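You operate a simulated robot arm through the tools that you are given. There is no shell and no other tool. Be economical: measure what you need, move in short steps, check, and stop when the job is done.

Carry out the task below with a simulated two-armed robot. There is one attempt and no reset: what you move stays moved.

JOB
On the mending bench, fold the small tea towel in half.
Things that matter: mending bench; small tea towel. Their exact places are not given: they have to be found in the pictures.

The check looks at the end state, three seconds after you hand in, the way a careful person would. Anything else that was tipped, shoved, dropped, spilled or broken makes it a failure. Flat cloth is picked up by pressing the open fingertips on it (5 to 10 N) and closing them slowly along it; thin cloth reads only 2 to 8 mm in the jaws.

ROBOT AND FRAMES
Two 7-joint arms with two-finger parallel grippers on one trunk, on a base that drives. Base frame: it is fixed to the floor where the robot stands at the start and does not move with it; the origin is under the middle of the robot, x ahead of it, y to its left, z up; the surface under the hand at the start is at about z = 90. Units: cm, degrees, N and s.
The left shoulder is at the start at [7.1, 15.6, 100.5], the right one opposite. Places, roughly: mending bench [70, -10, 90]; small tea towel [60, 20, 90]. Payload 3.91 kg a hand.
Tool frame (each hand has its own): the origin (TCP) lies between the finger pads and is the grasp point; the fingertips stand 3 cm ahead of it; z points along the fingers, y is the line along which they close. The gripper opens to 11 cm. The fingers are 2 cm wide and 1 cm thick; the gripper's body (4.8 by 11.2 cm) begins 5.5 cm behind the TCP.
Orientation is that of the tool frame in the base frame, as a unit quaternion [x, y, z, w]. With the fingers straight down and closing along the base's y, the tool's x points along the base's -x, its y along +y and its z along -z.

CONTROLS
- The arms move only by the tool send_rows. It takes "left_commands", "right_commands" or both (then of equal length, played together; a hand with none holds still); each is a list of rows, each a list of 7 numbers: the opening, from 0 (shut) to 1 (fully open), then the shift along the base's x, y, z in m, then the turn, a rotation vector about the base's x, y, z in rad. In form: [[claw, dx, dy, dz, wx, wy, wz], ...]. A call has 1 to 12 rows; each row is the pose to reach, as a shift and turn from the pose commanded when the call began. Each row takes 0.2 s and may step no farther than 5 cm and 8.6 degrees from the row before; otherwise, or with a gripper value out of range, the whole call is refused. Where a pose cannot be reached the arm comes as near as it can. A force on the tool above 40 N (or 10 N above the force at the start of the call, whichever is more), or a blocked arm, ends the call early, and 0.2 s more pass. The fingers move at their own pace (about 10.8 cm/s each) and stop on an object; they squeeze with about 33 N. The grip force told is the motor's: it shows also when the fingers shut on nothing. Time passes only in rows, and 0.2 s behind the last, so rows that repeat a pose let the fingers close. The reply holds the time, the measured pose of the TCP, the force on the tool along the base axes, the opening and the grip force, in the units named above and with some noise, with the torque about the TCP (base axes, N m) and any sound that the robot's microphone picked up, and new pictures: "views" is both (left out), scene, wrist or none (wrist: the cameras of the hands that moved).
- Cameras (640 x 400 px; columns grow to the right, rows downward): "scene" is now at [14.41, 0.53, 125.21]; the picture's right is [0.05, -1.00, 0.00], its down [-0.37, -0.02, -0.93] and it looks along [0.93, 0.05, -0.37] (base axes); focal length 214 px, centre (320, 200). "left" rides on the left gripper at [7.2, -1.7, -10.3] in its tool frame; the picture's right is [0.23, 0.97, 0.00], its down [-0.76, 0.18, -0.62] and it looks along [-0.61, 0.14, 0.78] (tool axes); focal length 222 px, centre (320, 200). "right" rides on the right gripper at [7.2, 1.7, -10.3] in its tool frame; the picture's right is [-0.23, 0.97, 0.00], its down [-0.76, -0.18, -0.62] and it looks along [-0.61, -0.14, 0.78] (tool axes); focal length 222 px, centre (320, 200).
- raise_lower(by): slides the trunk up (or, below 0, down) by that many cm; the arms and the scene camera ride with it, the base frame stays. It gives what a move gives, with no picture.
- base_move(legs): drives the robot by 1 to 6 legs, each [ahead, left, turn to the left] in cm, cm and degrees, along the robot's own axes; the way and the turn of a leg run together, so that a leg with both is an arc; at most 150 cm and 180 degrees a leg. The arms and the cameras ride along, it lands a little off, and it stops where it bumps. It gives what a move gives, and a new picture of the scene camera.
- turn_head(pan, tilt): turns the head with the scene camera to pan (to the left, within 86 degrees either way) and tilt (down, from -29 to 69), counted from straight ahead of the robot. It gives what a move gives, and a new picture of the scene camera.
- measure_at(camera, pixels): for up to 12 pixels [column, row] of the newest picture of that camera ("zoom" is the newest enlarged one), the place [x, y, z] in the base frame of the surface seen there, good to about 0.2 cm. It takes no simulated time.
- zoom(camera, box): a new picture of the part [left, top, right, bottom] of that camera's present view, enlarged. It takes no simulated time.
- hand_in(): hands the job in; it is judged then, once.

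Work in short steps. Measure before you move; look again where a grasp or a placing could have gone wrong, and mend it. You have 80 turns and 260 pictures in all, those below and enlarged ones among them. Open the grippers and draw the arms clear of the work before you hand the job in, unless the task says otherwise; then end with one line.

The tools are called as a command line: name --argument value ..., lists and objects as JSON in quotes. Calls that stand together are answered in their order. send_rows: Moves the arms, as the interface text tells. Its arguments: {"type":"object","properties":{"left_commands":{"type":"array","items":{"type":"array","items":{"type":"number"}}},"right_commands":{"type":"array","items":{"type":"array","items":{"type":"number"}}},"views":{"type":"string","enum":["both","scene","wrist","none"]}},"required":[]} The other tools are called the same way: raise_lower (by) slides the trunk up or down; base_move (legs) drives the base; turn_head (pan, tilt) turns the head that bears the scene camera; measure_at (camera, pixels) gives the place of the surface under pixels of a picture; zoom (camera, box) takes an enlarged picture of a part of a camera's view; hand_in () hands the job in.

At the start:

```text
time_s: 0.0
left_tcp_pos: [62.77, 62.77, 113.29]
left_tcp_rot: [0.0, 1.0, 0.0, 0.0]
left_wrist_force: [0.3, -0.1, -0.7]
left_torque: [0.03, -0.01, -0.01]
left_gripper_width: 11.02
left_finger_force: 0.1
right_tcp_pos: [73.78, -3.16, 112.76]
right_tcp_rot: [0.0, 1.0, 0.0, 0.0]
right_wrist_force: [0.1, -0.6, 0.6]
right_torque: [0.01, -0.02, -0.01]
right_gripper_width: 11.0
right_finger_force: 0.1
trunk travel left (down, up): [-45.0, 49.0]
robot x, y, heading: [-0.4, -0.03, -0.2]
head pan, tilt: [3.1, 21.9]
```

scene: 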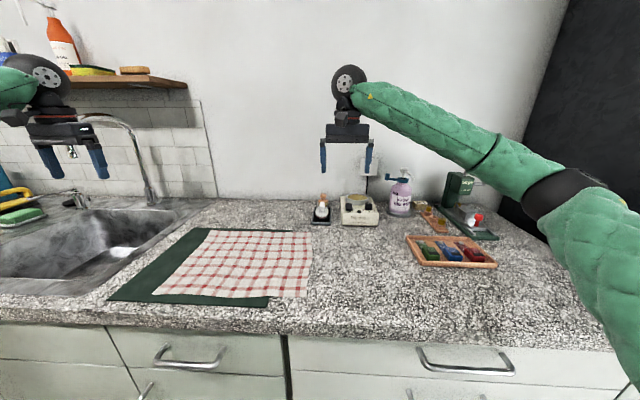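
right: 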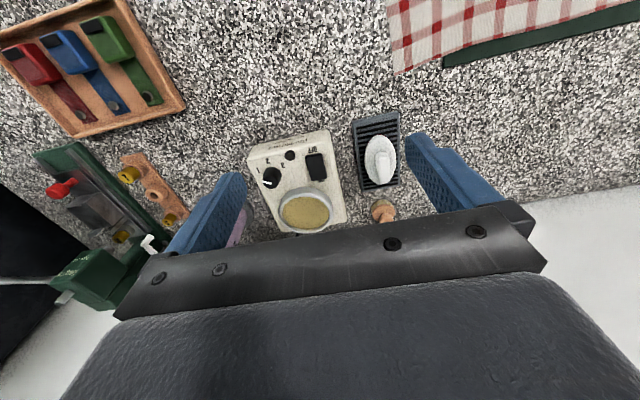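
left: 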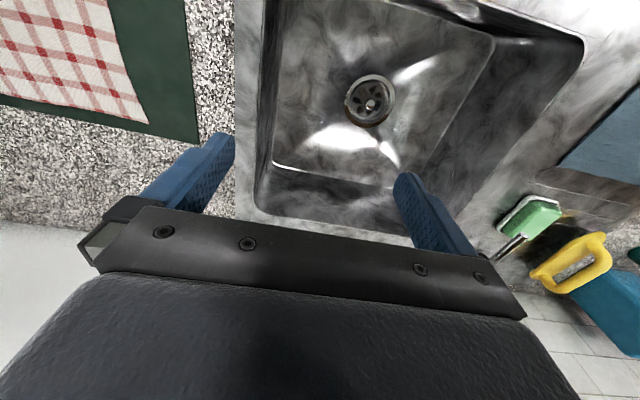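

The towel is the red-checked cloth in the scene, lying on a green mat. I enlarge it to see its edges.

zoom --camera "scene" --box '[100, 210, 340, 360]'

measure_at --camera "scene" --pixels '[[208, 231], [311, 233], [306, 297], [155, 293], [235, 265], [192, 229], [110, 300], [267, 306], [290, 320], [60, 250]]'

```text
2.67 times, centred on (220, 285) of scene
```

zoom: 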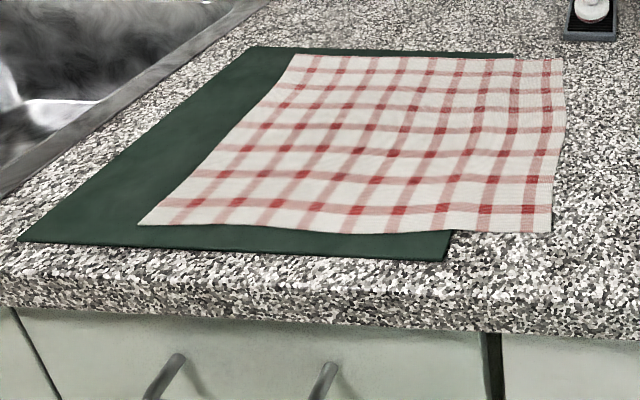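

```text
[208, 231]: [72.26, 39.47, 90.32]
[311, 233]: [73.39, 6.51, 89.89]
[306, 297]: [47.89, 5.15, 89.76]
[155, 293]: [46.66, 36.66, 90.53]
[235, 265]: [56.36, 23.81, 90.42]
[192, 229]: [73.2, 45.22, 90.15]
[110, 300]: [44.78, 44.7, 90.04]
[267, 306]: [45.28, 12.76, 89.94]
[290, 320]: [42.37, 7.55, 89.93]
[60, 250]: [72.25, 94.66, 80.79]
```

The towel's corners are about (72,39), (73,6.5), (48,5) and (47,37). I plan to lift the near edge with both hands and lay it on the far edge. First I bring the arms in towards the middle and check the neighbouring objects.

measure_at --camera "scene" --pixels '[[321, 222], [321, 203], [345, 222], [362, 205], [154, 296], [230, 299], [307, 299], [150, 80]]'

send_rows --left_commands '[[1, 0, -0.05, 0.01, 0, 0, 0], [1, 0, -0.1, 0.02, 0, 0, 0], [1, 0, -0.145, 0.03, 0, 0, 0], [1, 0, -0.19, 0.04, 0, 0, 0], [1, 0, -0.235, 0.04, 0, 0, 0], [1, 0, -0.28, 0.04, 0, 0, 0], [1, 0, -0.325, 0.04, 0, 0, 0], [1, 0, -0.37, 0.04, 0, 0, 0], [1, 0, -0.415, 0.04, 0, 0, 0], [1, 0, -0.46, 0.04, 0, 0, 0]]' --right_commands '[[1, -0.01, -0.01, 0.01, 0, 0, 0], [1, -0.02, -0.02, 0.02, 0, 0, 0], [1, -0.03, -0.03, 0.03, 0, 0, 0], [1, -0.04, -0.04, 0.04, 0, 0, 0], [1, -0.05, -0.05, 0.04, 0, 0, 0], [1, -0.06, -0.06, 0.04, 0, 0, 0], [1, -0.07, -0.07, 0.04, 0, 0, 0], [1, -0.08, -0.08, 0.04, 0, 0, 0], [1, -0.09, -0.09, 0.04, 0, 0, 0], [1, -0.1, -0.1, 0.04, 0, 0, 0]]' --views "scene"

```text
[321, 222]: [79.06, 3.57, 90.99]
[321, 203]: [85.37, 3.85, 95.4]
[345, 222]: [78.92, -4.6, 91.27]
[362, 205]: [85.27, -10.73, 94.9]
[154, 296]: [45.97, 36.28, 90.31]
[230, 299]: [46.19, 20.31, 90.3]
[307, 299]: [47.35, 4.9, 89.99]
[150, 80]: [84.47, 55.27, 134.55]
```

```text
refused: row 1 steps farther than a row can; nothing moved
```

Row 1 was over 5 cm once the z step was counted, so I resend it with smaller steps.

send_rows --left_commands '[[1, 0, -0.045, 0.01, 0, 0, 0], [1, 0, -0.09, 0.02, 0, 0, 0], [1, 0, -0.135, 0.03, 0, 0, 0], [1, 0, -0.18, 0.04, 0, 0, 0], [1, 0, -0.225, 0.04, 0, 0, 0], [1, 0, -0.27, 0.04, 0, 0, 0], [1, 0, -0.315, 0.04, 0, 0, 0], [1, 0, -0.36, 0.04, 0, 0, 0], [1, 0, -0.405, 0.04, 0, 0, 0], [1, 0, -0.45, 0.04, 0, 0, 0]]' --right_commands '[[1, -0.01, -0.01, 0.01, 0, 0, 0], [1, -0.02, -0.02, 0.02, 0, 0, 0], [1, -0.03, -0.03, 0.03, 0, 0, 0], [1, -0.04, -0.04, 0.04, 0, 0, 0], [1, -0.05, -0.05, 0.04, 0, 0, 0], [1, -0.06, -0.06, 0.04, 0, 0, 0], [1, -0.07, -0.07, 0.04, 0, 0, 0], [1, -0.08, -0.08, 0.04, 0, 0, 0], [1, -0.09, -0.09, 0.04, 0, 0, 0], [1, -0.1, -0.1, 0.04, 0, 0, 0]]' --views "scene"

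base_move --legs '[[-8, 0, 0], [0, 20, 0]]'

```text
time_s: 2.2
left_tcp_pos: [62.75, 17.68, 117.1]
left_tcp_rot: [-0.001, 1.0, 0.001, 0.0]
left_wrist_force: [0.3, -0.7, 0.7]
left_torque: [0.03, 0.0, -0.01]
left_gripper_width: 11.01
left_finger_force: 0.2
right_tcp_pos: [64.0, -13.44, 116.76]
right_tcp_rot: [0.0, 1.0, 0.001, 0.0]
right_wrist_force: [0.4, 0.1, -0.4]
right_torque: [0.03, -0.02, -0.02]
right_gripper_width: 11.01
right_finger_force: 0.1
trunk travel left (down, up): [-45.0, 49.0]
robot x, y, heading: [-0.22, -0.1, -0.0]
head pan, tilt: [3.1, 21.9]
```

scene: 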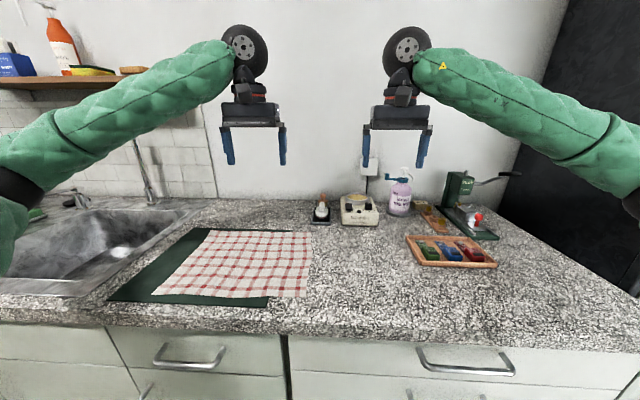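

```text
time_s: 4.5
left_tcp_pos: [54.7, 37.88, 117.03]
left_tcp_rot: [-0.001, 1.0, -0.001, -0.001]
left_wrist_force: [0.3, -0.6, -0.1]
left_torque: [-0.01, 0.0, 0.02]
left_gripper_width: 11.02
left_finger_force: 0.1
right_tcp_pos: [55.72, 6.9, 116.7]
right_tcp_rot: [0.0, 1.0, -0.001, -0.001]
right_wrist_force: [-0.5, 0.3, 0.3]
right_torque: [-0.07, -0.02, 0.03]
right_gripper_width: 11.01
right_finger_force: 0.0
trunk travel left (down, up): [-45.0, 49.0]
robot x, y, heading: [-8.14, 19.88, -0.0]
head pan, tilt: [3.1, 21.9]
```

scene: 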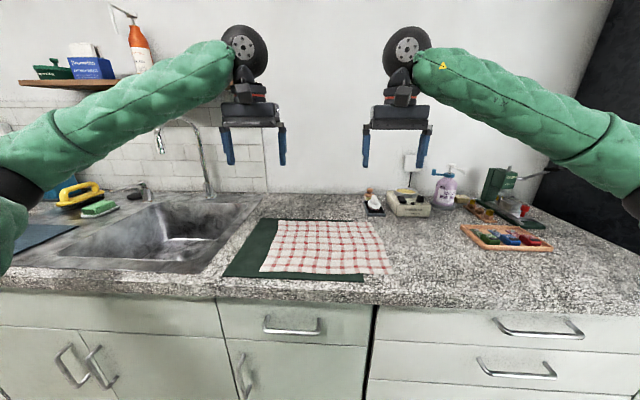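

Now I enlarge the towel in the scene (columns 225-400, rows 210-290) to place its near corners exactly.

zoom --camera "scene" --box '[225, 200, 401, 310]'

```text
3.64 times, centred on (313, 255) of scene
```

zoom: 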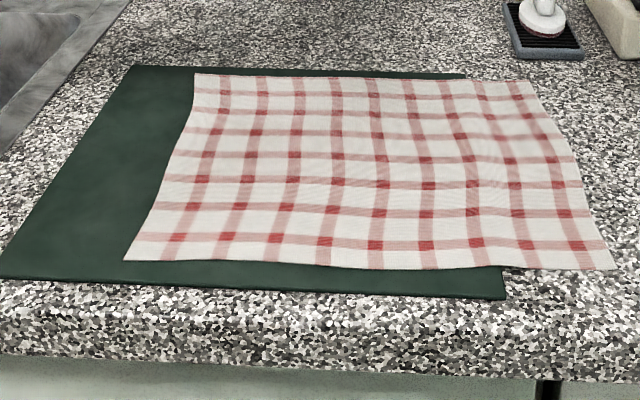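

I measure the corners and edge midpoints on the enlarged picture.

measure_at --camera "zoom" --pixels '[[128, 260], [185, 258], [320, 262], [530, 265], [608, 267], [575, 264], [198, 76], [530, 82], [365, 78], [160, 250], [580, 250], [100, 262]]'

```text
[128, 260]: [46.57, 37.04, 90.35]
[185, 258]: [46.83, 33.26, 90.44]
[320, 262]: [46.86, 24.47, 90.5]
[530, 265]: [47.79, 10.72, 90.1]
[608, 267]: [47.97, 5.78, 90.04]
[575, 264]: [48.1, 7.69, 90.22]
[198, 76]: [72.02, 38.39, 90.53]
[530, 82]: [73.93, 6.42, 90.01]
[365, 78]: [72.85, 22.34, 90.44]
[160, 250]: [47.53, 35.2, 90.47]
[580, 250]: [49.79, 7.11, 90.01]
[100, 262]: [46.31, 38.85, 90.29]
```

The near edge runs from (46.5,37) to (48,5.8). I take both hands above their grip points, left (47.3,33.8) and right (48.6,8.7), with the jaws partly open and the tips about 2.5 cm above the cloth.

send_rows --left_commands '[[0.32, -0.015, -0.008, -0.042, 0, 0, 0], [0.32, -0.03, -0.016, -0.084, 0, 0, 0], [0.32, -0.045, -0.025, -0.126, 0, 0, 0], [0.32, -0.06, -0.033, -0.168, 0, 0, 0], [0.32, -0.074, -0.041, -0.21, 0, 0, 0], [0.32, -0.074, -0.041, -0.21, 0, 0, 0]]' --right_commands '[[0.32, -0.015, 0.004, -0.042, 0, 0, 0], [0.32, -0.03, 0.008, -0.084, 0, 0, 0], [0.32, -0.045, 0.012, -0.126, 0, 0, 0], [0.32, -0.06, 0.015, -0.168, 0, 0, 0], [0.32, -0.071, 0.018, -0.207, 0, 0, 0], [0.32, -0.071, 0.018, -0.207, 0, 0, 0]]'

```text
time_s: 6.0
left_tcp_pos: [46.7, 34.85, 96.69]
left_tcp_rot: [-0.003, 1.0, -0.007, 0.005]
left_wrist_force: [0.1, 0.9, 0.0]
left_torque: [0.0, 0.0, 0.02]
left_gripper_width: 3.53
left_finger_force: 0.0
right_tcp_pos: [48.3, 9.16, 99.06]
right_tcp_rot: [-0.001, 1.0, -0.008, 0.028]
right_wrist_force: [-0.2, 0.1, -0.7]
right_torque: [-0.02, 0.02, -0.03]
right_gripper_width: 3.51
right_finger_force: 0.0
trunk travel left (down, up): [-45.0, 49.0]
robot x, y, heading: [-7.77, 19.71, 0.5]
head pan, tilt: [3.1, 21.9]
stopped in row 6 (right hand): the arm was blocked; the commanded pose is now the measured one
```

scene: 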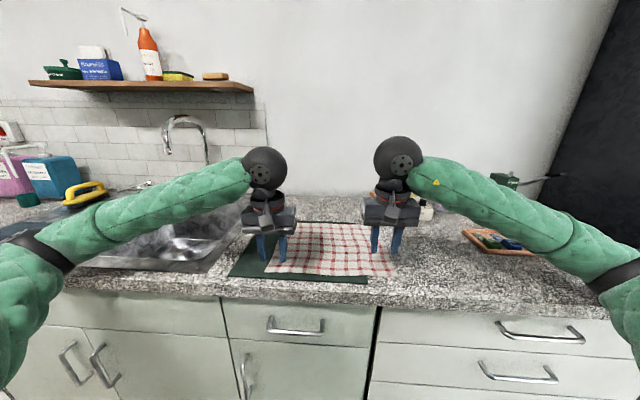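
right: 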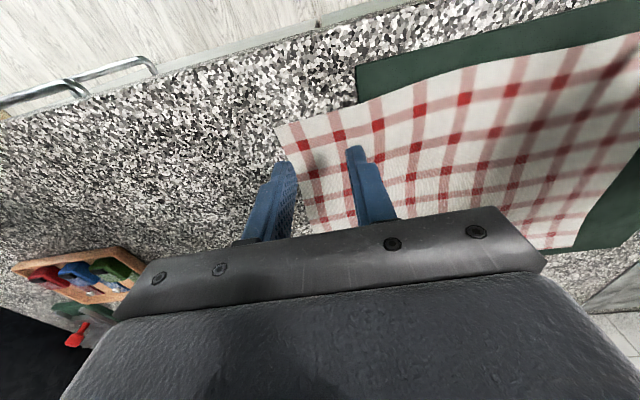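
left: 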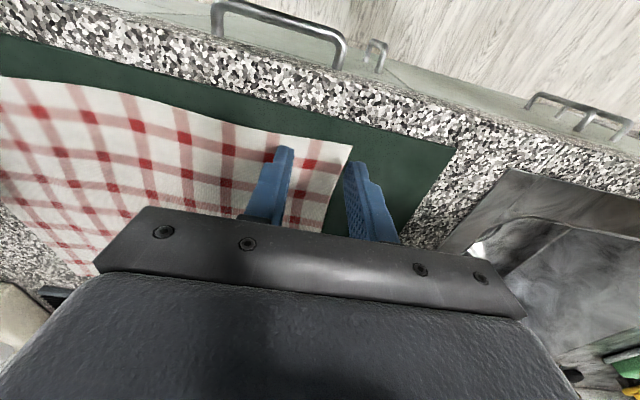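

The right arm was blocked and the base was nudged, so its elbow probably met the bench edge. I raise the trunk to gain elbow clearance and back the base up a little.

raise_lower --by 22

base_move --legs '[[-10, 0.5, -0.5]]'

```text
time_s: 8.4
left_tcp_pos: [47.62, 33.84, 118.09]
left_tcp_rot: [-0.005, 1.0, 0.0, 0.0]
left_wrist_force: [0.1, -0.3, 0.1]
left_torque: [0.02, 0.02, 0.0]
left_gripper_width: 3.53
left_finger_force: 0.2
right_tcp_pos: [49.46, 8.36, 119.38]
right_tcp_rot: [-0.003, 1.0, -0.002, 0.015]
right_wrist_force: [-0.2, -0.3, 0.2]
right_torque: [0.0, -0.03, -0.03]
right_gripper_width: 3.49
right_finger_force: 0.0
trunk travel left (down, up): [-67.0, 27.0]
robot x, y, heading: [-7.35, 19.29, 0.7]
head pan, tilt: [3.1, 21.9]
```

```text
time_s: 9.5
left_tcp_pos: [37.82, 33.84, 118.16]
left_tcp_rot: [0.001, 1.0, -0.001, 0.001]
left_wrist_force: [0.4, -0.5, -0.9]
left_torque: [0.01, -0.01, 0.06]
left_gripper_width: 3.51
left_finger_force: 0.1
right_tcp_pos: [39.16, 8.22, 119.53]
right_tcp_rot: [0.003, 1.0, -0.001, 0.015]
right_wrist_force: [-0.8, -0.1, 0.2]
right_torque: [-0.01, -0.03, -0.03]
right_gripper_width: 3.5
right_finger_force: 0.1
trunk travel left (down, up): [-67.0, 27.0]
robot x, y, heading: [-17.55, 20.38, 0.2]
head pan, tilt: [3.1, 21.9]
```

scene: 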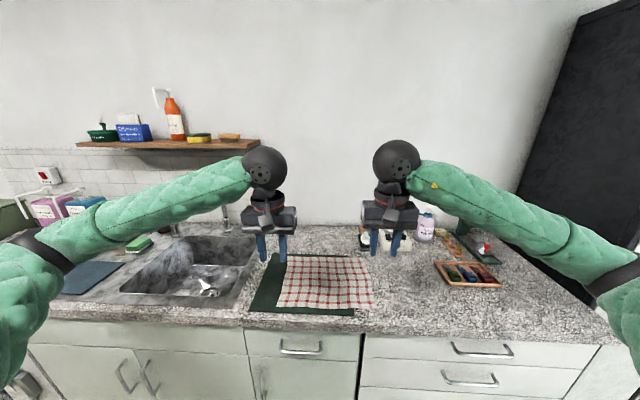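

There is more clearance now. I bring the hands above the grip points again, this time to z of about 104, and look.

send_rows --left_commands '[[0.32, 0.03, 0, -0.02, 0, 0, 0], [0.32, 0.06, 0, -0.05, 0, 0, 0], [0.32, 0.08, 0, -0.08, 0, 0, 0], [0.32, 0.095, 0, -0.11, 0, 0, 0], [0.32, 0.095, 0, -0.14, 0, 0, 0], [0.32, 0.095, 0, -0.14, 0, 0, 0]]' --right_commands '[[0.32, 0.03, 0.001, -0.03, 0, 0.01, 0], [0.32, 0.06, 0.002, -0.06, 0, 0.02, 0], [0.32, 0.08, 0.003, -0.09, 0, 0.03, 0], [0.32, 0.094, 0.005, -0.12, 0, 0.03, 0], [0.32, 0.094, 0.005, -0.155, 0, 0.03, 0], [0.32, 0.094, 0.005, -0.155, 0, 0.03, 0]]'

```text
time_s: 10.9
left_tcp_pos: [47.26, 33.87, 104.13]
left_tcp_rot: [0.001, 1.0, 0.0, 0.0]
left_wrist_force: [0.3, -0.7, -0.8]
left_torque: [0.01, -0.01, -0.01]
left_gripper_width: 3.5
left_finger_force: 0.1
right_tcp_pos: [48.79, 8.82, 103.79]
right_tcp_rot: [0.002, 1.0, 0.0, 0.0]
right_wrist_force: [-0.3, 0.1, -0.1]
right_torque: [-0.03, -0.04, 0.01]
right_gripper_width: 3.54
right_finger_force: 0.0
trunk travel left (down, up): [-67.0, 27.0]
robot x, y, heading: [-17.81, 20.46, -0.0]
head pan, tilt: [3.1, 21.9]
```

scene: 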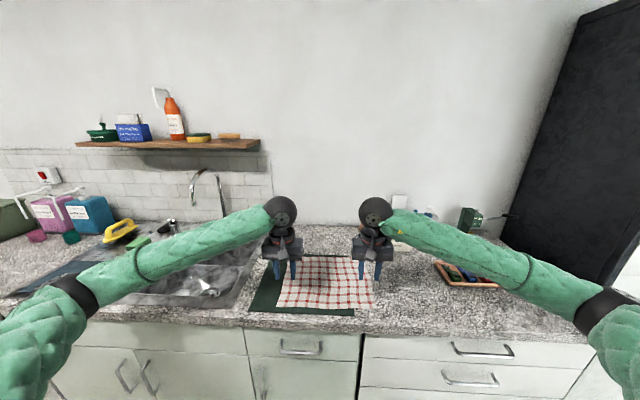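
right: 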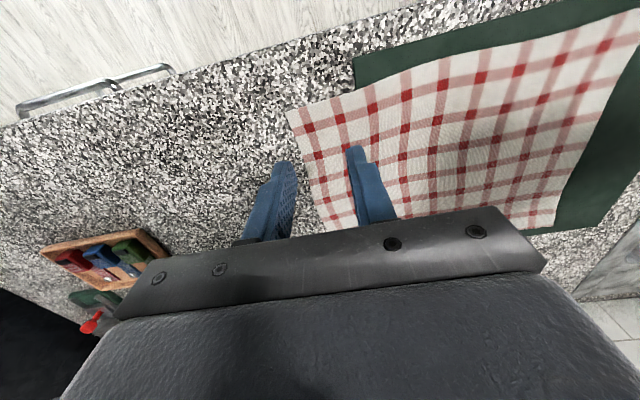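
left: 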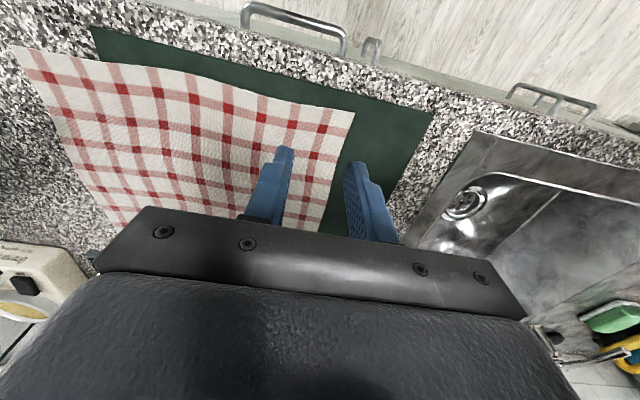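

The poses are good. I lower to tips about 1.2 cm above the cloth and recheck the alignment with the corners.

send_rows --left_commands '[[0.32, 0, 0, -0.03, 0, 0, 0], [0.32, 0, 0, -0.06, 0, 0, 0], [0.32, 0, 0, -0.08, 0, 0, 0], [0.32, 0, 0, -0.095, 0, 0, 0], [0.32, 0, 0, -0.095, 0, 0, 0]]' --right_commands '[[0.32, 0, 0, -0.03, 0, 0, 0], [0.32, 0, 0, -0.06, 0, 0, 0], [0.32, 0, 0, -0.08, 0, 0, 0], [0.32, 0, 0, -0.095, 0, 0, 0], [0.32, 0, 0, -0.095, 0, 0, 0]]'

```text
time_s: 12.1
left_tcp_pos: [47.34, 33.84, 94.63]
left_tcp_rot: [0.0, 1.0, 0.0, 0.0]
left_wrist_force: [-0.4, 0.2, -0.5]
left_torque: [0.01, -0.02, -0.04]
left_gripper_width: 3.5
left_finger_force: 0.0
right_tcp_pos: [48.82, 8.65, 94.44]
right_tcp_rot: [0.003, 1.0, -0.001, -0.001]
right_wrist_force: [-0.1, 0.1, -0.2]
right_torque: [0.02, 0.0, -0.02]
right_gripper_width: 3.5
right_finger_force: 0.0
trunk travel left (down, up): [-67.0, 27.0]
robot x, y, heading: [-17.65, 20.24, -0.1]
head pan, tilt: [3.1, 21.9]
```

scene: 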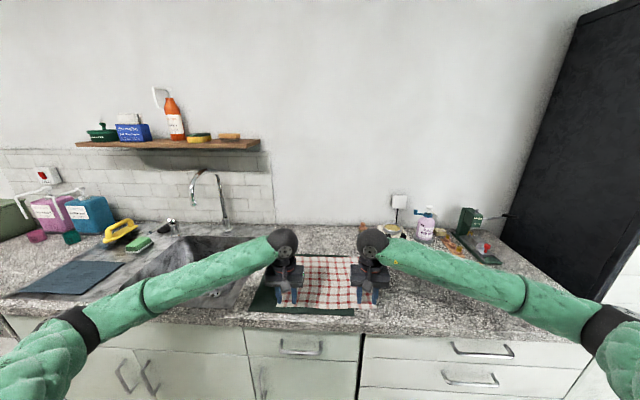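
right: 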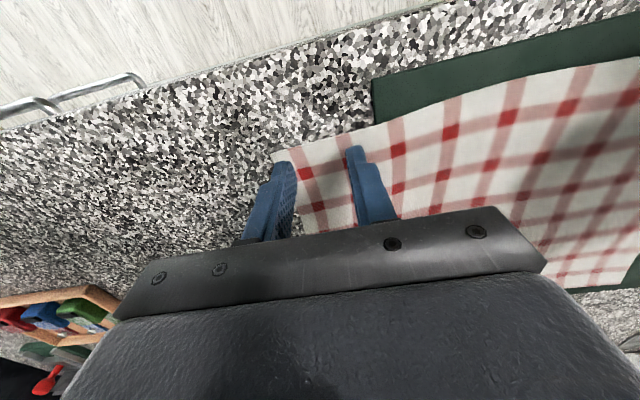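
left: 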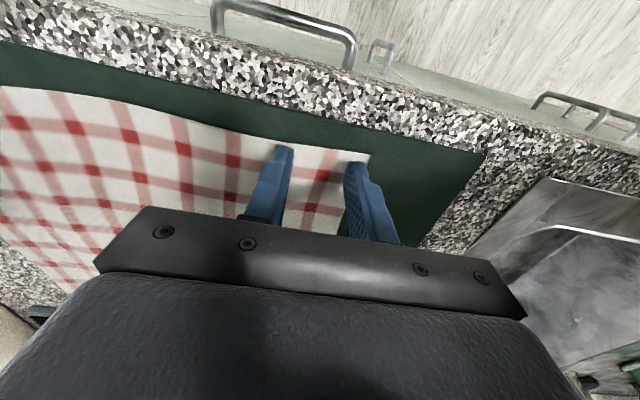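

The fingers sit over both corners. I nudge each about 0.7 cm inward and ease down to touch, watching the force.

send_rows --left_commands '[[0.32, 0, -0.006, -0.005, 0, 0, 0], [0.32, 0, -0.006, -0.009, 0, 0, 0], [0.32, 0, -0.006, -0.012, 0, 0, 0], [0.32, 0, -0.006, -0.014, 0, 0, 0], [0.32, 0, -0.006, -0.014, 0, 0, 0]]' --right_commands '[[0.32, 0, 0.007, -0.005, 0, 0, 0], [0.32, 0, 0.007, -0.009, 0, 0, 0], [0.32, 0, 0.007, -0.012, 0, 0, 0], [0.32, 0, 0.007, -0.015, 0, 0, 0], [0.32, 0, 0.007, -0.015, 0, 0, 0]]' --views "none"

```text
time_s: 13.3
left_tcp_pos: [47.2, 33.12, 93.56]
left_tcp_rot: [-0.001, 1.0, -0.001, 0.001]
left_wrist_force: [9.5, 3.0, 23.8]
left_torque: [0.15, -0.31, -0.08]
left_gripper_width: 3.51
left_finger_force: 0.2
right_tcp_pos: [48.66, 9.42, 93.17]
right_tcp_rot: [0.003, 1.0, 0.001, 0.001]
right_wrist_force: [2.2, -0.1, 16.2]
right_torque: [0.39, -0.13, -0.09]
right_gripper_width: 3.53
right_finger_force: 0.3
trunk travel left (down, up): [-67.0, 27.0]
robot x, y, heading: [-17.35, 20.07, -0.0]
head pan, tilt: [3.1, 21.9]
```

The press is too hard (24 N and 16 N). I ease the left up 2.2 mm and the right up 1.1 mm to get about 8 N.

send_rows --left_commands '[[0.32, 0, 0, 0.0022, 0, 0, 0], [0.32, 0, 0, 0.0022, 0, 0, 0]]' --right_commands '[[0.32, 0, 0, 0.0011, 0, 0, 0], [0.32, 0, 0, 0.0011, 0, 0, 0]]' --views "none"

```text
time_s: 13.9
left_tcp_pos: [47.21, 33.19, 93.57]
left_tcp_rot: [0.001, 1.0, 0.0, 0.0]
left_wrist_force: [11.1, -0.1, 16.1]
left_torque: [0.0, -0.38, 0.0]
left_gripper_width: 3.53
left_finger_force: 0.2
right_tcp_pos: [48.63, 9.6, 93.1]
right_tcp_rot: [0.003, 1.0, -0.001, 0.0]
right_wrist_force: [1.7, 1.1, 19.5]
right_torque: [0.39, -0.07, -0.06]
right_gripper_width: 3.55
right_finger_force: 0.3
trunk travel left (down, up): [-67.0, 27.0]
robot x, y, heading: [-17.49, 20.41, 0.0]
head pan, tilt: [3.1, 21.9]
```

Still too hard, so I ease up a little more.

send_rows --left_commands '[[0.32, 0.001, 0, 0.002, 0, 0, 0], [0.32, 0.001, 0, 0.002, 0, 0, 0]]' --right_commands '[[0.32, 0, 0, 0.003, 0, 0, 0], [0.32, 0, 0, 0.003, 0, 0, 0]]' --views "none"

```text
time_s: 14.5
left_tcp_pos: [47.28, 33.07, 93.54]
left_tcp_rot: [0.001, 1.0, 0.0, -0.001]
left_wrist_force: [-2.0, 0.1, 3.6]
left_torque: [0.02, 0.07, 0.02]
left_gripper_width: 3.54
left_finger_force: 0.1
right_tcp_pos: [48.59, 9.51, 93.24]
right_tcp_rot: [0.002, 1.0, -0.001, -0.001]
right_wrist_force: [1.4, -0.6, 1.0]
right_torque: [0.03, 0.01, -0.01]
right_gripper_width: 3.48
right_finger_force: 0.1
trunk travel left (down, up): [-67.0, 27.0]
robot x, y, heading: [-17.68, 20.14, -0.1]
head pan, tilt: [3.1, 21.9]
```

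The press is now 3.6 N and 1 N. I go down slightly and close slowly over 11 rows.

send_rows --left_commands '[[0.32, 0, 0, -0.0006, 0, 0, 0], [0.28, 0, 0, -0.0006, 0, 0, 0], [0.25, 0, 0, -0.0006, 0, 0, 0], [0.22, 0, 0, -0.0006, 0, 0, 0], [0.19, 0, 0, -0.0006, 0, 0, 0], [0.16, 0, 0, -0.0006, 0, 0, 0], [0.13, 0, 0, -0.0006, 0, 0, 0], [0.1, 0, 0, -0.0006, 0, 0, 0], [0.07, 0, 0, -0.0006, 0, 0, 0], [0.03, 0, 0, -0.0006, 0, 0, 0], [0, 0, 0, -0.0006, 0, 0, 0], [0, 0, 0, -0.0006, 0, 0, 0]]' --right_commands '[[0.32, 0, 0, -0.0014, 0, 0, 0], [0.28, 0, 0, -0.0014, 0, 0, 0], [0.25, 0, 0, -0.0014, 0, 0, 0], [0.22, 0, 0, -0.0014, 0, 0, 0], [0.19, 0, 0, -0.0014, 0, 0, 0], [0.16, 0, 0, -0.0014, 0, 0, 0], [0.13, 0, 0, -0.0014, 0, 0, 0], [0.1, 0, 0, -0.0014, 0, 0, 0], [0.07, 0, 0, -0.0014, 0, 0, 0], [0.03, 0, 0, -0.0014, 0, 0, 0], [0, 0, 0, -0.0014, 0, 0, 0], [0, 0, 0, -0.0014, 0, 0, 0]]' --views "wrist"

```text
time_s: 17.1
left_tcp_pos: [47.27, 33.21, 93.53]
left_tcp_rot: [0.001, 1.0, 0.0, 0.0]
left_wrist_force: [0.0, 0.1, 0.3]
left_torque: [-0.02, 0.0, 0.0]
left_gripper_width: 0.0
left_finger_force: 33.1
right_tcp_pos: [48.76, 9.49, 93.2]
right_tcp_rot: [0.003, 1.0, -0.001, 0.0]
right_wrist_force: [0.2, 0.5, 0.4]
right_torque: [0.01, -0.03, 0.03]
right_gripper_width: 0.22
right_finger_force: 32.5
trunk travel left (down, up): [-67.0, 27.0]
robot x, y, heading: [-17.56, 20.3, 0.1]
head pan, tilt: [3.1, 21.9]
```

right: 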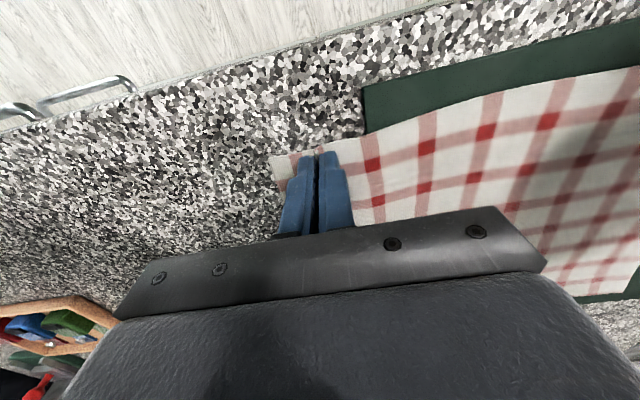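
left: 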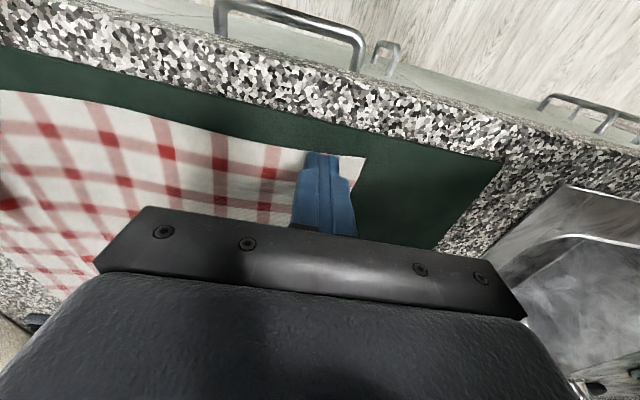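

The right jaws hold cloth (2.2 mm) but the left is empty (0.0). I reopen the left and press a little harder before closing, with the right holding still.

send_rows --left_commands '[[0, 0, 0, 0.006, 0, 0, 0], [0.34, 0, 0, 0.006, 0, 0, 0], [0.34, 0, 0, 0.006, 0, 0, 0], [0.34, 0, 0, 0.002, 0, 0, 0], [0.34, 0, 0, -0.001, 0, 0, 0], [0.34, 0, 0, -0.001, 0, 0, 0]]' --views "wrist"

```text
time_s: 18.5
left_tcp_pos: [47.46, 33.05, 93.44]
left_tcp_rot: [-0.001, 1.0, -0.001, 0.001]
left_wrist_force: [2.1, 0.9, 6.7]
left_torque: [0.03, -0.07, -0.06]
left_gripper_width: 3.73
left_finger_force: 0.0
right_tcp_pos: [48.63, 9.41, 93.29]
right_tcp_rot: [0.002, 1.0, -0.001, -0.001]
right_wrist_force: [1.2, -0.7, 0.1]
right_torque: [0.0, 0.04, -0.02]
right_gripper_width: 0.19
right_finger_force: 32.8
trunk travel left (down, up): [-67.0, 27.0]
robot x, y, heading: [-17.13, 20.22, -0.5]
head pan, tilt: [3.1, 21.9]
```

left: 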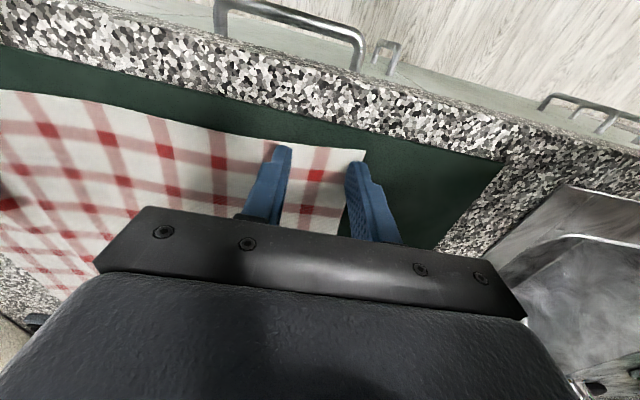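

The outer left finger is at the very side edge of the cloth (column 360, row 165). I lift, shift inward 1 cm, press to about 8 N and close.

send_rows --left_commands '[[0.34, 0, 0, 0.006, 0, 0, 0], [0.34, 0, -0.01, 0.006, 0, 0, 0], [0.34, 0, -0.01, 0.002, 0, 0, 0], [0.34, 0, -0.01, -0.0008, 0, 0, 0], [0.34, 0, -0.01, -0.0008, 0, 0, 0]]' --views "wrist"

```text
time_s: 19.7
left_tcp_pos: [47.45, 32.17, 93.56]
left_tcp_rot: [0.0, 1.0, 0.0, 0.001]
left_wrist_force: [-1.6, 3.1, 10.0]
left_torque: [0.2, 0.08, 0.0]
left_gripper_width: 3.78
left_finger_force: 0.5
right_tcp_pos: [48.64, 9.49, 93.3]
right_tcp_rot: [0.002, 1.0, -0.001, 0.0]
right_wrist_force: [-0.4, 0.1, 0.2]
right_torque: [0.02, -0.01, -0.01]
right_gripper_width: 0.18
right_finger_force: 32.9
trunk travel left (down, up): [-67.0, 27.0]
robot x, y, heading: [-17.49, 19.9, 0.0]
head pan, tilt: [3.1, 21.9]
```

left: 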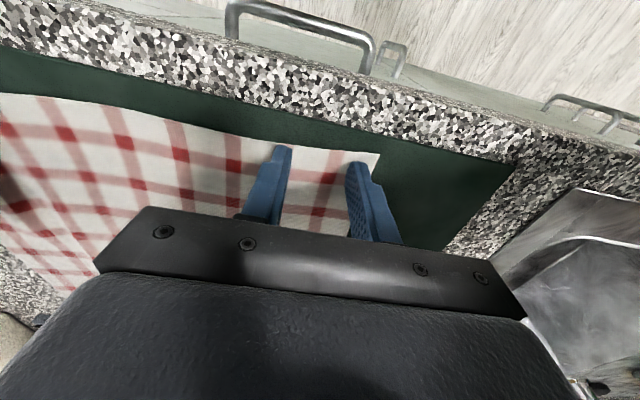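

Both fingers are now on the cloth with 10 N. I close slowly.

send_rows --left_commands '[[0.31, 0, 0, 0, 0, 0, 0], [0.28, 0, 0, 0, 0, 0, 0], [0.25, 0, 0, 0, 0, 0, 0], [0.22, 0, 0, 0, 0, 0, 0], [0.19, 0, 0, 0, 0, 0, 0], [0.16, 0, 0, 0, 0, 0, 0], [0.13, 0, 0, 0, 0, 0, 0], [0.1, 0, 0, 0, 0, 0, 0], [0.07, 0, 0, 0, 0, 0, 0], [0.03, 0, 0, 0, 0, 0, 0], [0, 0, 0, 0, 0, 0, 0], [0, 0, 0, 0, 0, 0, 0]]' --views "wrist"

```text
time_s: 22.3
left_tcp_pos: [47.29, 32.16, 93.5]
left_tcp_rot: [0.0, 1.0, 0.001, 0.001]
left_wrist_force: [1.3, -3.6, 21.1]
left_torque: [-0.05, -0.03, -0.01]
left_gripper_width: 0.22
left_finger_force: 32.8
right_tcp_pos: [48.54, 9.43, 93.2]
right_tcp_rot: [0.002, 1.0, -0.001, 0.001]
right_wrist_force: [-0.8, 3.3, 0.3]
right_torque: [0.09, 0.03, 0.02]
right_gripper_width: 0.17
right_finger_force: 33.5
trunk travel left (down, up): [-67.0, 27.0]
robot x, y, heading: [-17.79, 19.84, 0.1]
head pan, tilt: [3.1, 21.9]
```

left: 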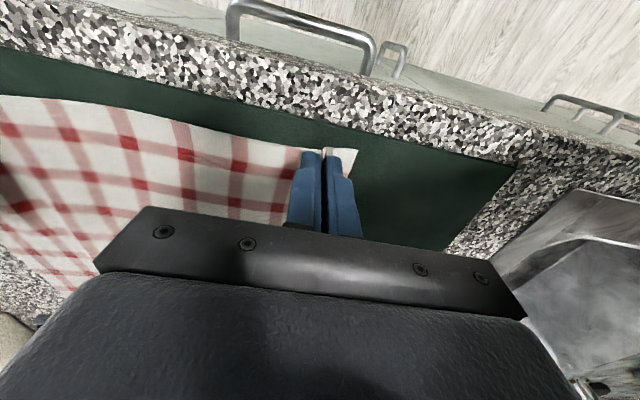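

Both hands hold about 2 mm of cloth. I lift 5 cm with a slight forward motion and check.

send_rows --left_commands '[[0, 0, 0, 0.01, 0, 0, 0], [0, 0.003, 0, 0.025, 0, 0, 0], [0, 0.008, 0, 0.04, 0, 0, 0], [0, 0.015, 0, 0.055, 0, 0, 0]]' --right_commands '[[0, 0, 0, 0.01, 0, 0, 0], [0, 0.003, 0, 0.025, 0, 0, 0], [0, 0.008, 0, 0.04, 0, 0, 0], [0, 0.015, 0, 0.055, 0, 0, 0]]'

```text
time_s: 23.3
left_tcp_pos: [48.81, 32.2, 98.74]
left_tcp_rot: [0.001, 1.0, 0.0, 0.001]
left_wrist_force: [-0.6, -3.8, 0.0]
left_torque: [-0.08, 0.02, -0.03]
left_gripper_width: 0.17
left_finger_force: 33.4
right_tcp_pos: [50.15, 9.41, 98.72]
right_tcp_rot: [0.003, 1.0, 0.0, 0.0]
right_wrist_force: [-0.5, 3.8, -0.8]
right_torque: [0.12, 0.04, 0.05]
right_gripper_width: 0.21
right_finger_force: 33.3
trunk travel left (down, up): [-67.0, 27.0]
robot x, y, heading: [-17.46, 20.05, -0.1]
head pan, tilt: [3.1, 21.9]
```

scene: 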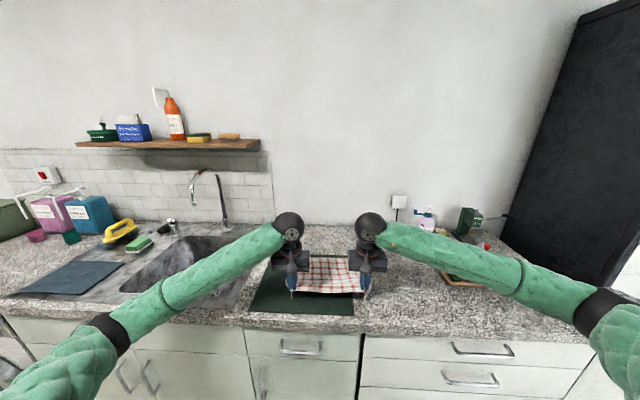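
right: 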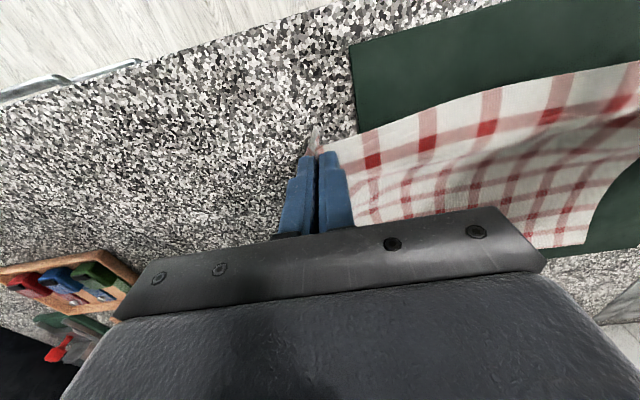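
left: 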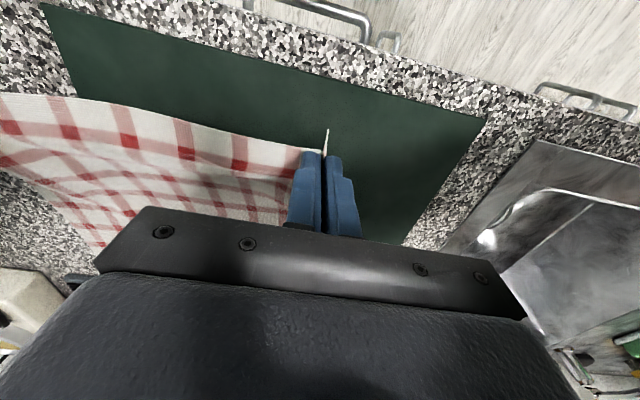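

Both hands hold, but the grip is deep: a tail of cloth sticks out on the near side and would end up folded back at the far edge. I put the edge down again and open, so I can regrip right at the hem.

send_rows --left_commands '[[0, -0.007, 0, -0.02, 0, 0, 0], [0, -0.012, 0, -0.035, 0, 0, 0], [0, -0.015, 0, -0.05, 0, 0, 0], [0.2, -0.015, 0, -0.05, 0, 0, 0], [0.36, -0.015, 0, -0.05, 0, 0, 0], [0.36, -0.02, 0, -0.03, 0, 0, 0], [0.36, -0.035, 0, -0.02, 0, 0, 0], [0.36, -0.035, 0, -0.02, 0, 0, 0]]' --right_commands '[[0, -0.007, 0, -0.02, 0, 0, 0], [0, -0.012, 0, -0.035, 0, 0, 0], [0, -0.015, 0, -0.05, 0, 0, 0], [0.2, -0.015, 0, -0.05, 0, 0, 0], [0.36, -0.015, 0, -0.05, 0, 0, 0], [0.36, -0.02, 0, -0.03, 0, 0, 0], [0.36, -0.035, 0, -0.02, 0, 0, 0], [0.36, -0.035, 0, -0.02, 0, 0, 0]]'

```text
time_s: 25.1
left_tcp_pos: [45.5, 32.22, 96.79]
left_tcp_rot: [0.002, 1.0, 0.0, 0.0]
left_wrist_force: [-0.4, -0.2, 0.3]
left_torque: [0.01, 0.01, 0.02]
left_gripper_width: 3.96
left_finger_force: 0.1
right_tcp_pos: [46.69, 9.43, 96.54]
right_tcp_rot: [0.003, 1.0, 0.0, 0.0]
right_wrist_force: [0.2, 0.5, 0.6]
right_torque: [0.0, 0.02, 0.02]
right_gripper_width: 3.96
right_finger_force: 0.1
trunk travel left (down, up): [-67.0, 27.0]
robot x, y, heading: [-17.72, 20.54, -0.2]
head pan, tilt: [3.1, 21.9]
```

scene: 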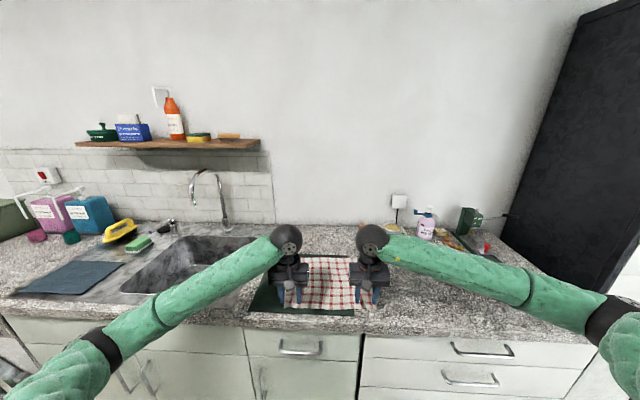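
right: 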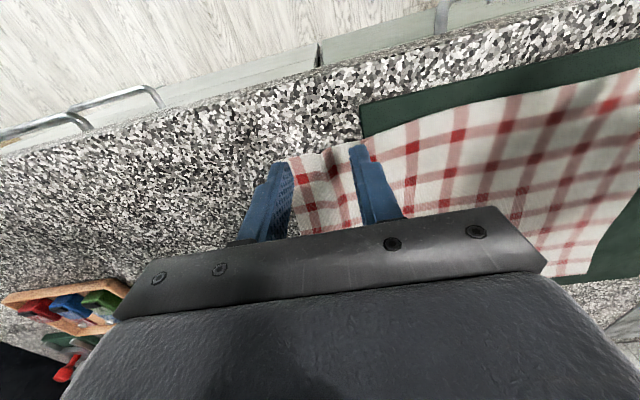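
left: 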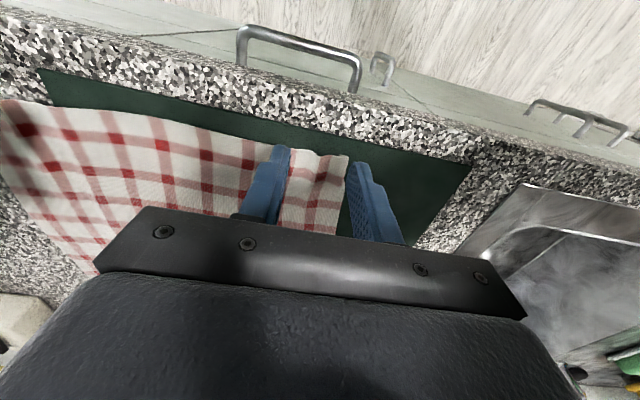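

The corners keep a small pucker between the fingers, which helps a regrip. I measure the hem and the side edges near the fingers.

measure_at --camera "left" --pixels '[[345, 158], [300, 150], [325, 158], [250, 143], [340, 200], [312, 155]]'

measure_at --camera "right" --pixels '[[291, 162], [305, 157], [325, 155], [335, 153], [385, 138], [300, 200]]'

zoom --camera "left" --box '[220, 110, 420, 235]'

zoom --camera "right" --box '[220, 110, 420, 235]'

```text
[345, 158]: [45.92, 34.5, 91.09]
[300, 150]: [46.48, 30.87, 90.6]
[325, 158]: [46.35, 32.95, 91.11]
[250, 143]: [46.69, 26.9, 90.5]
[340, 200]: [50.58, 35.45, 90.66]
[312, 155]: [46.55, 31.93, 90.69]
```

```text
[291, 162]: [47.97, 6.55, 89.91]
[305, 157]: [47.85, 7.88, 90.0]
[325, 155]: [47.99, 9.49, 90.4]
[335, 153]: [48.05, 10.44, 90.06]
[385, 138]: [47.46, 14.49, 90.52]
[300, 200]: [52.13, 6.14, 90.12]
```

```text
3.20 times, centred on (320, 172) of left
```

zoom: 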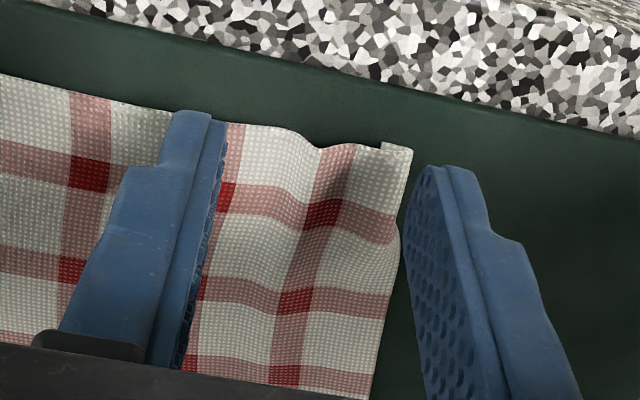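

```text
3.20 times, centred on (320, 172) of right
```

zoom: 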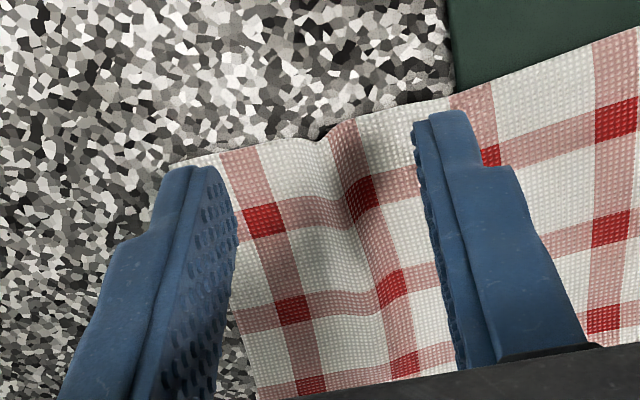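

The hem is at x≈46.4 on the left (cloth corner now y≈34.7) and x≈48.0 on the right (corner y≈6.2). I press so the pads overlap only about 0.9 cm of hem, with the left centre at y=31.2 and the right at 9.8.

send_rows --left_commands '[[0.31, 0.008, -0.01, 0, 0, 0, 0], [0.31, 0.008, -0.01, -0.02, 0, 0, 0], [0.31, 0.008, -0.01, -0.03, 0, 0, 0], [0.31, 0.008, -0.01, -0.0335, 0, 0, 0], [0.31, 0.008, -0.01, -0.0335, 0, 0, 0]]' --right_commands '[[0.31, 0.012, 0.004, 0, 0, 0, 0], [0.31, 0.012, 0.004, -0.02, 0, 0, 0], [0.31, 0.012, 0.004, -0.03, 0, 0, 0], [0.31, 0.012, 0.004, -0.0345, 0, 0, 0], [0.31, 0.012, 0.004, -0.0345, 0, 0, 0]]' --views "wrist"

```text
time_s: 26.3
left_tcp_pos: [46.24, 31.14, 93.61]
left_tcp_rot: [0.001, 1.0, 0.0, 0.0]
left_wrist_force: [0.2, 0.0, 1.2]
left_torque: [0.0, 0.0, -0.01]
left_gripper_width: 3.39
left_finger_force: 0.0
right_tcp_pos: [47.85, 9.74, 93.13]
right_tcp_rot: [0.002, 1.0, -0.001, 0.0]
right_wrist_force: [-1.0, -1.3, 1.2]
right_torque: [0.03, 0.0, 0.02]
right_gripper_width: 3.36
right_finger_force: 0.0
trunk travel left (down, up): [-67.0, 27.0]
robot x, y, heading: [-17.31, 20.29, -0.2]
head pan, tilt: [3.1, 21.9]
```

right: 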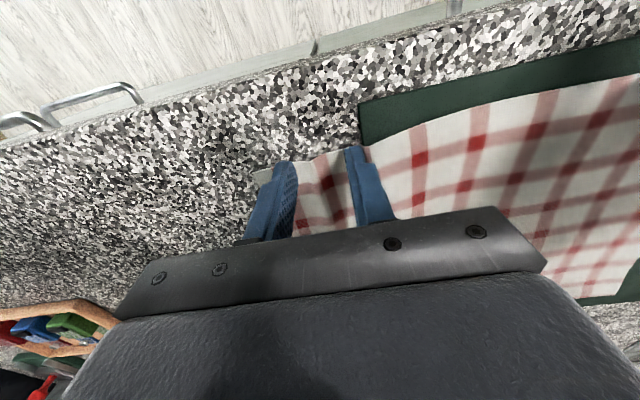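
left: 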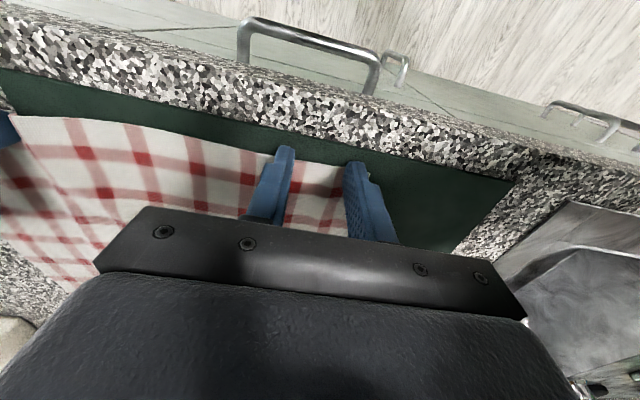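

Contact is light at 1.2 N on each hand. I press about 1.3 mm further and close slowly.

send_rows --left_commands '[[0.31, 0, 0, -0.0014, 0, 0, 0], [0.31, 0, 0, -0.0014, 0, 0, 0], [0.28, 0, 0, -0.0014, 0, 0, 0], [0.25, 0, 0, -0.0014, 0, 0, 0], [0.22, 0, 0, -0.0014, 0, 0, 0], [0.19, 0, 0, -0.0014, 0, 0, 0], [0.16, 0, 0, -0.0014, 0, 0, 0], [0.13, 0, 0, -0.0014, 0, 0, 0], [0.1, 0, 0, -0.0014, 0, 0, 0], [0.05, 0, 0, -0.0014, 0, 0, 0], [0, 0, 0, -0.0014, 0, 0, 0], [0, 0, 0, -0.0014, 0, 0, 0]]' --right_commands '[[0.31, 0, 0, -0.0014, 0, 0, 0], [0.31, 0, 0, -0.0014, 0, 0, 0], [0.28, 0, 0, -0.0014, 0, 0, 0], [0.25, 0, 0, -0.0014, 0, 0, 0], [0.22, 0, 0, -0.0014, 0, 0, 0], [0.19, 0, 0, -0.0014, 0, 0, 0], [0.16, 0, 0, -0.0014, 0, 0, 0], [0.13, 0, 0, -0.0014, 0, 0, 0], [0.1, 0, 0, -0.0014, 0, 0, 0], [0.05, 0, 0, -0.0014, 0, 0, 0], [0, 0, 0, -0.0014, 0, 0, 0], [0, 0, 0, -0.0014, 0, 0, 0]]' --views "wrist"

```text
time_s: 28.9
left_tcp_pos: [46.07, 31.17, 93.59]
left_tcp_rot: [0.001, 1.0, 0.0, 0.001]
left_wrist_force: [2.9, -6.4, 17.7]
left_torque: [-0.12, -0.17, -0.05]
left_gripper_width: 0.16
left_finger_force: 33.1
right_tcp_pos: [47.78, 9.78, 93.23]
right_tcp_rot: [0.003, 1.0, 0.0, 0.0]
right_wrist_force: [0.5, 5.9, 0.7]
right_torque: [0.19, 0.0, 0.06]
right_gripper_width: 0.19
right_finger_force: 33.1
trunk travel left (down, up): [-67.0, 27.0]
robot x, y, heading: [-17.79, 19.97, -0.2]
head pan, tilt: [3.1, 21.9]
```

right: 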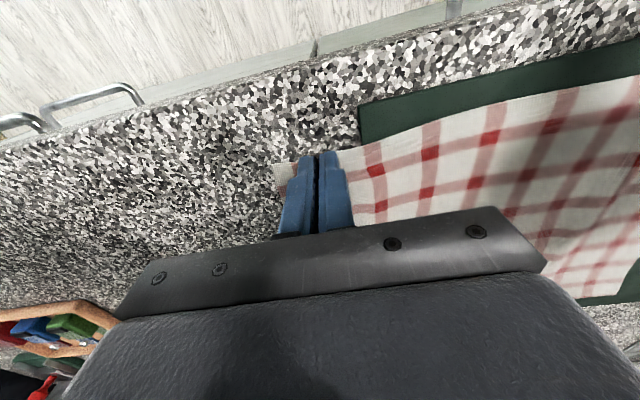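
left: 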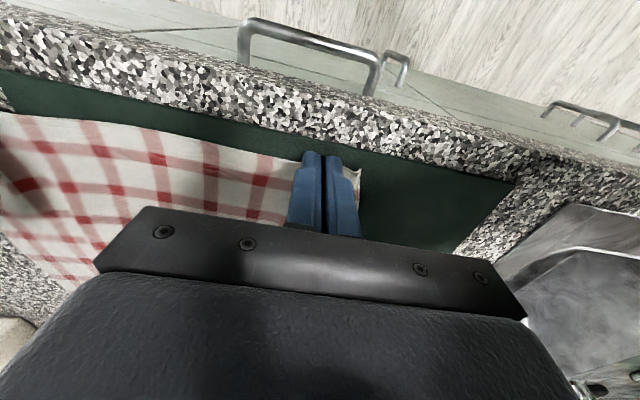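

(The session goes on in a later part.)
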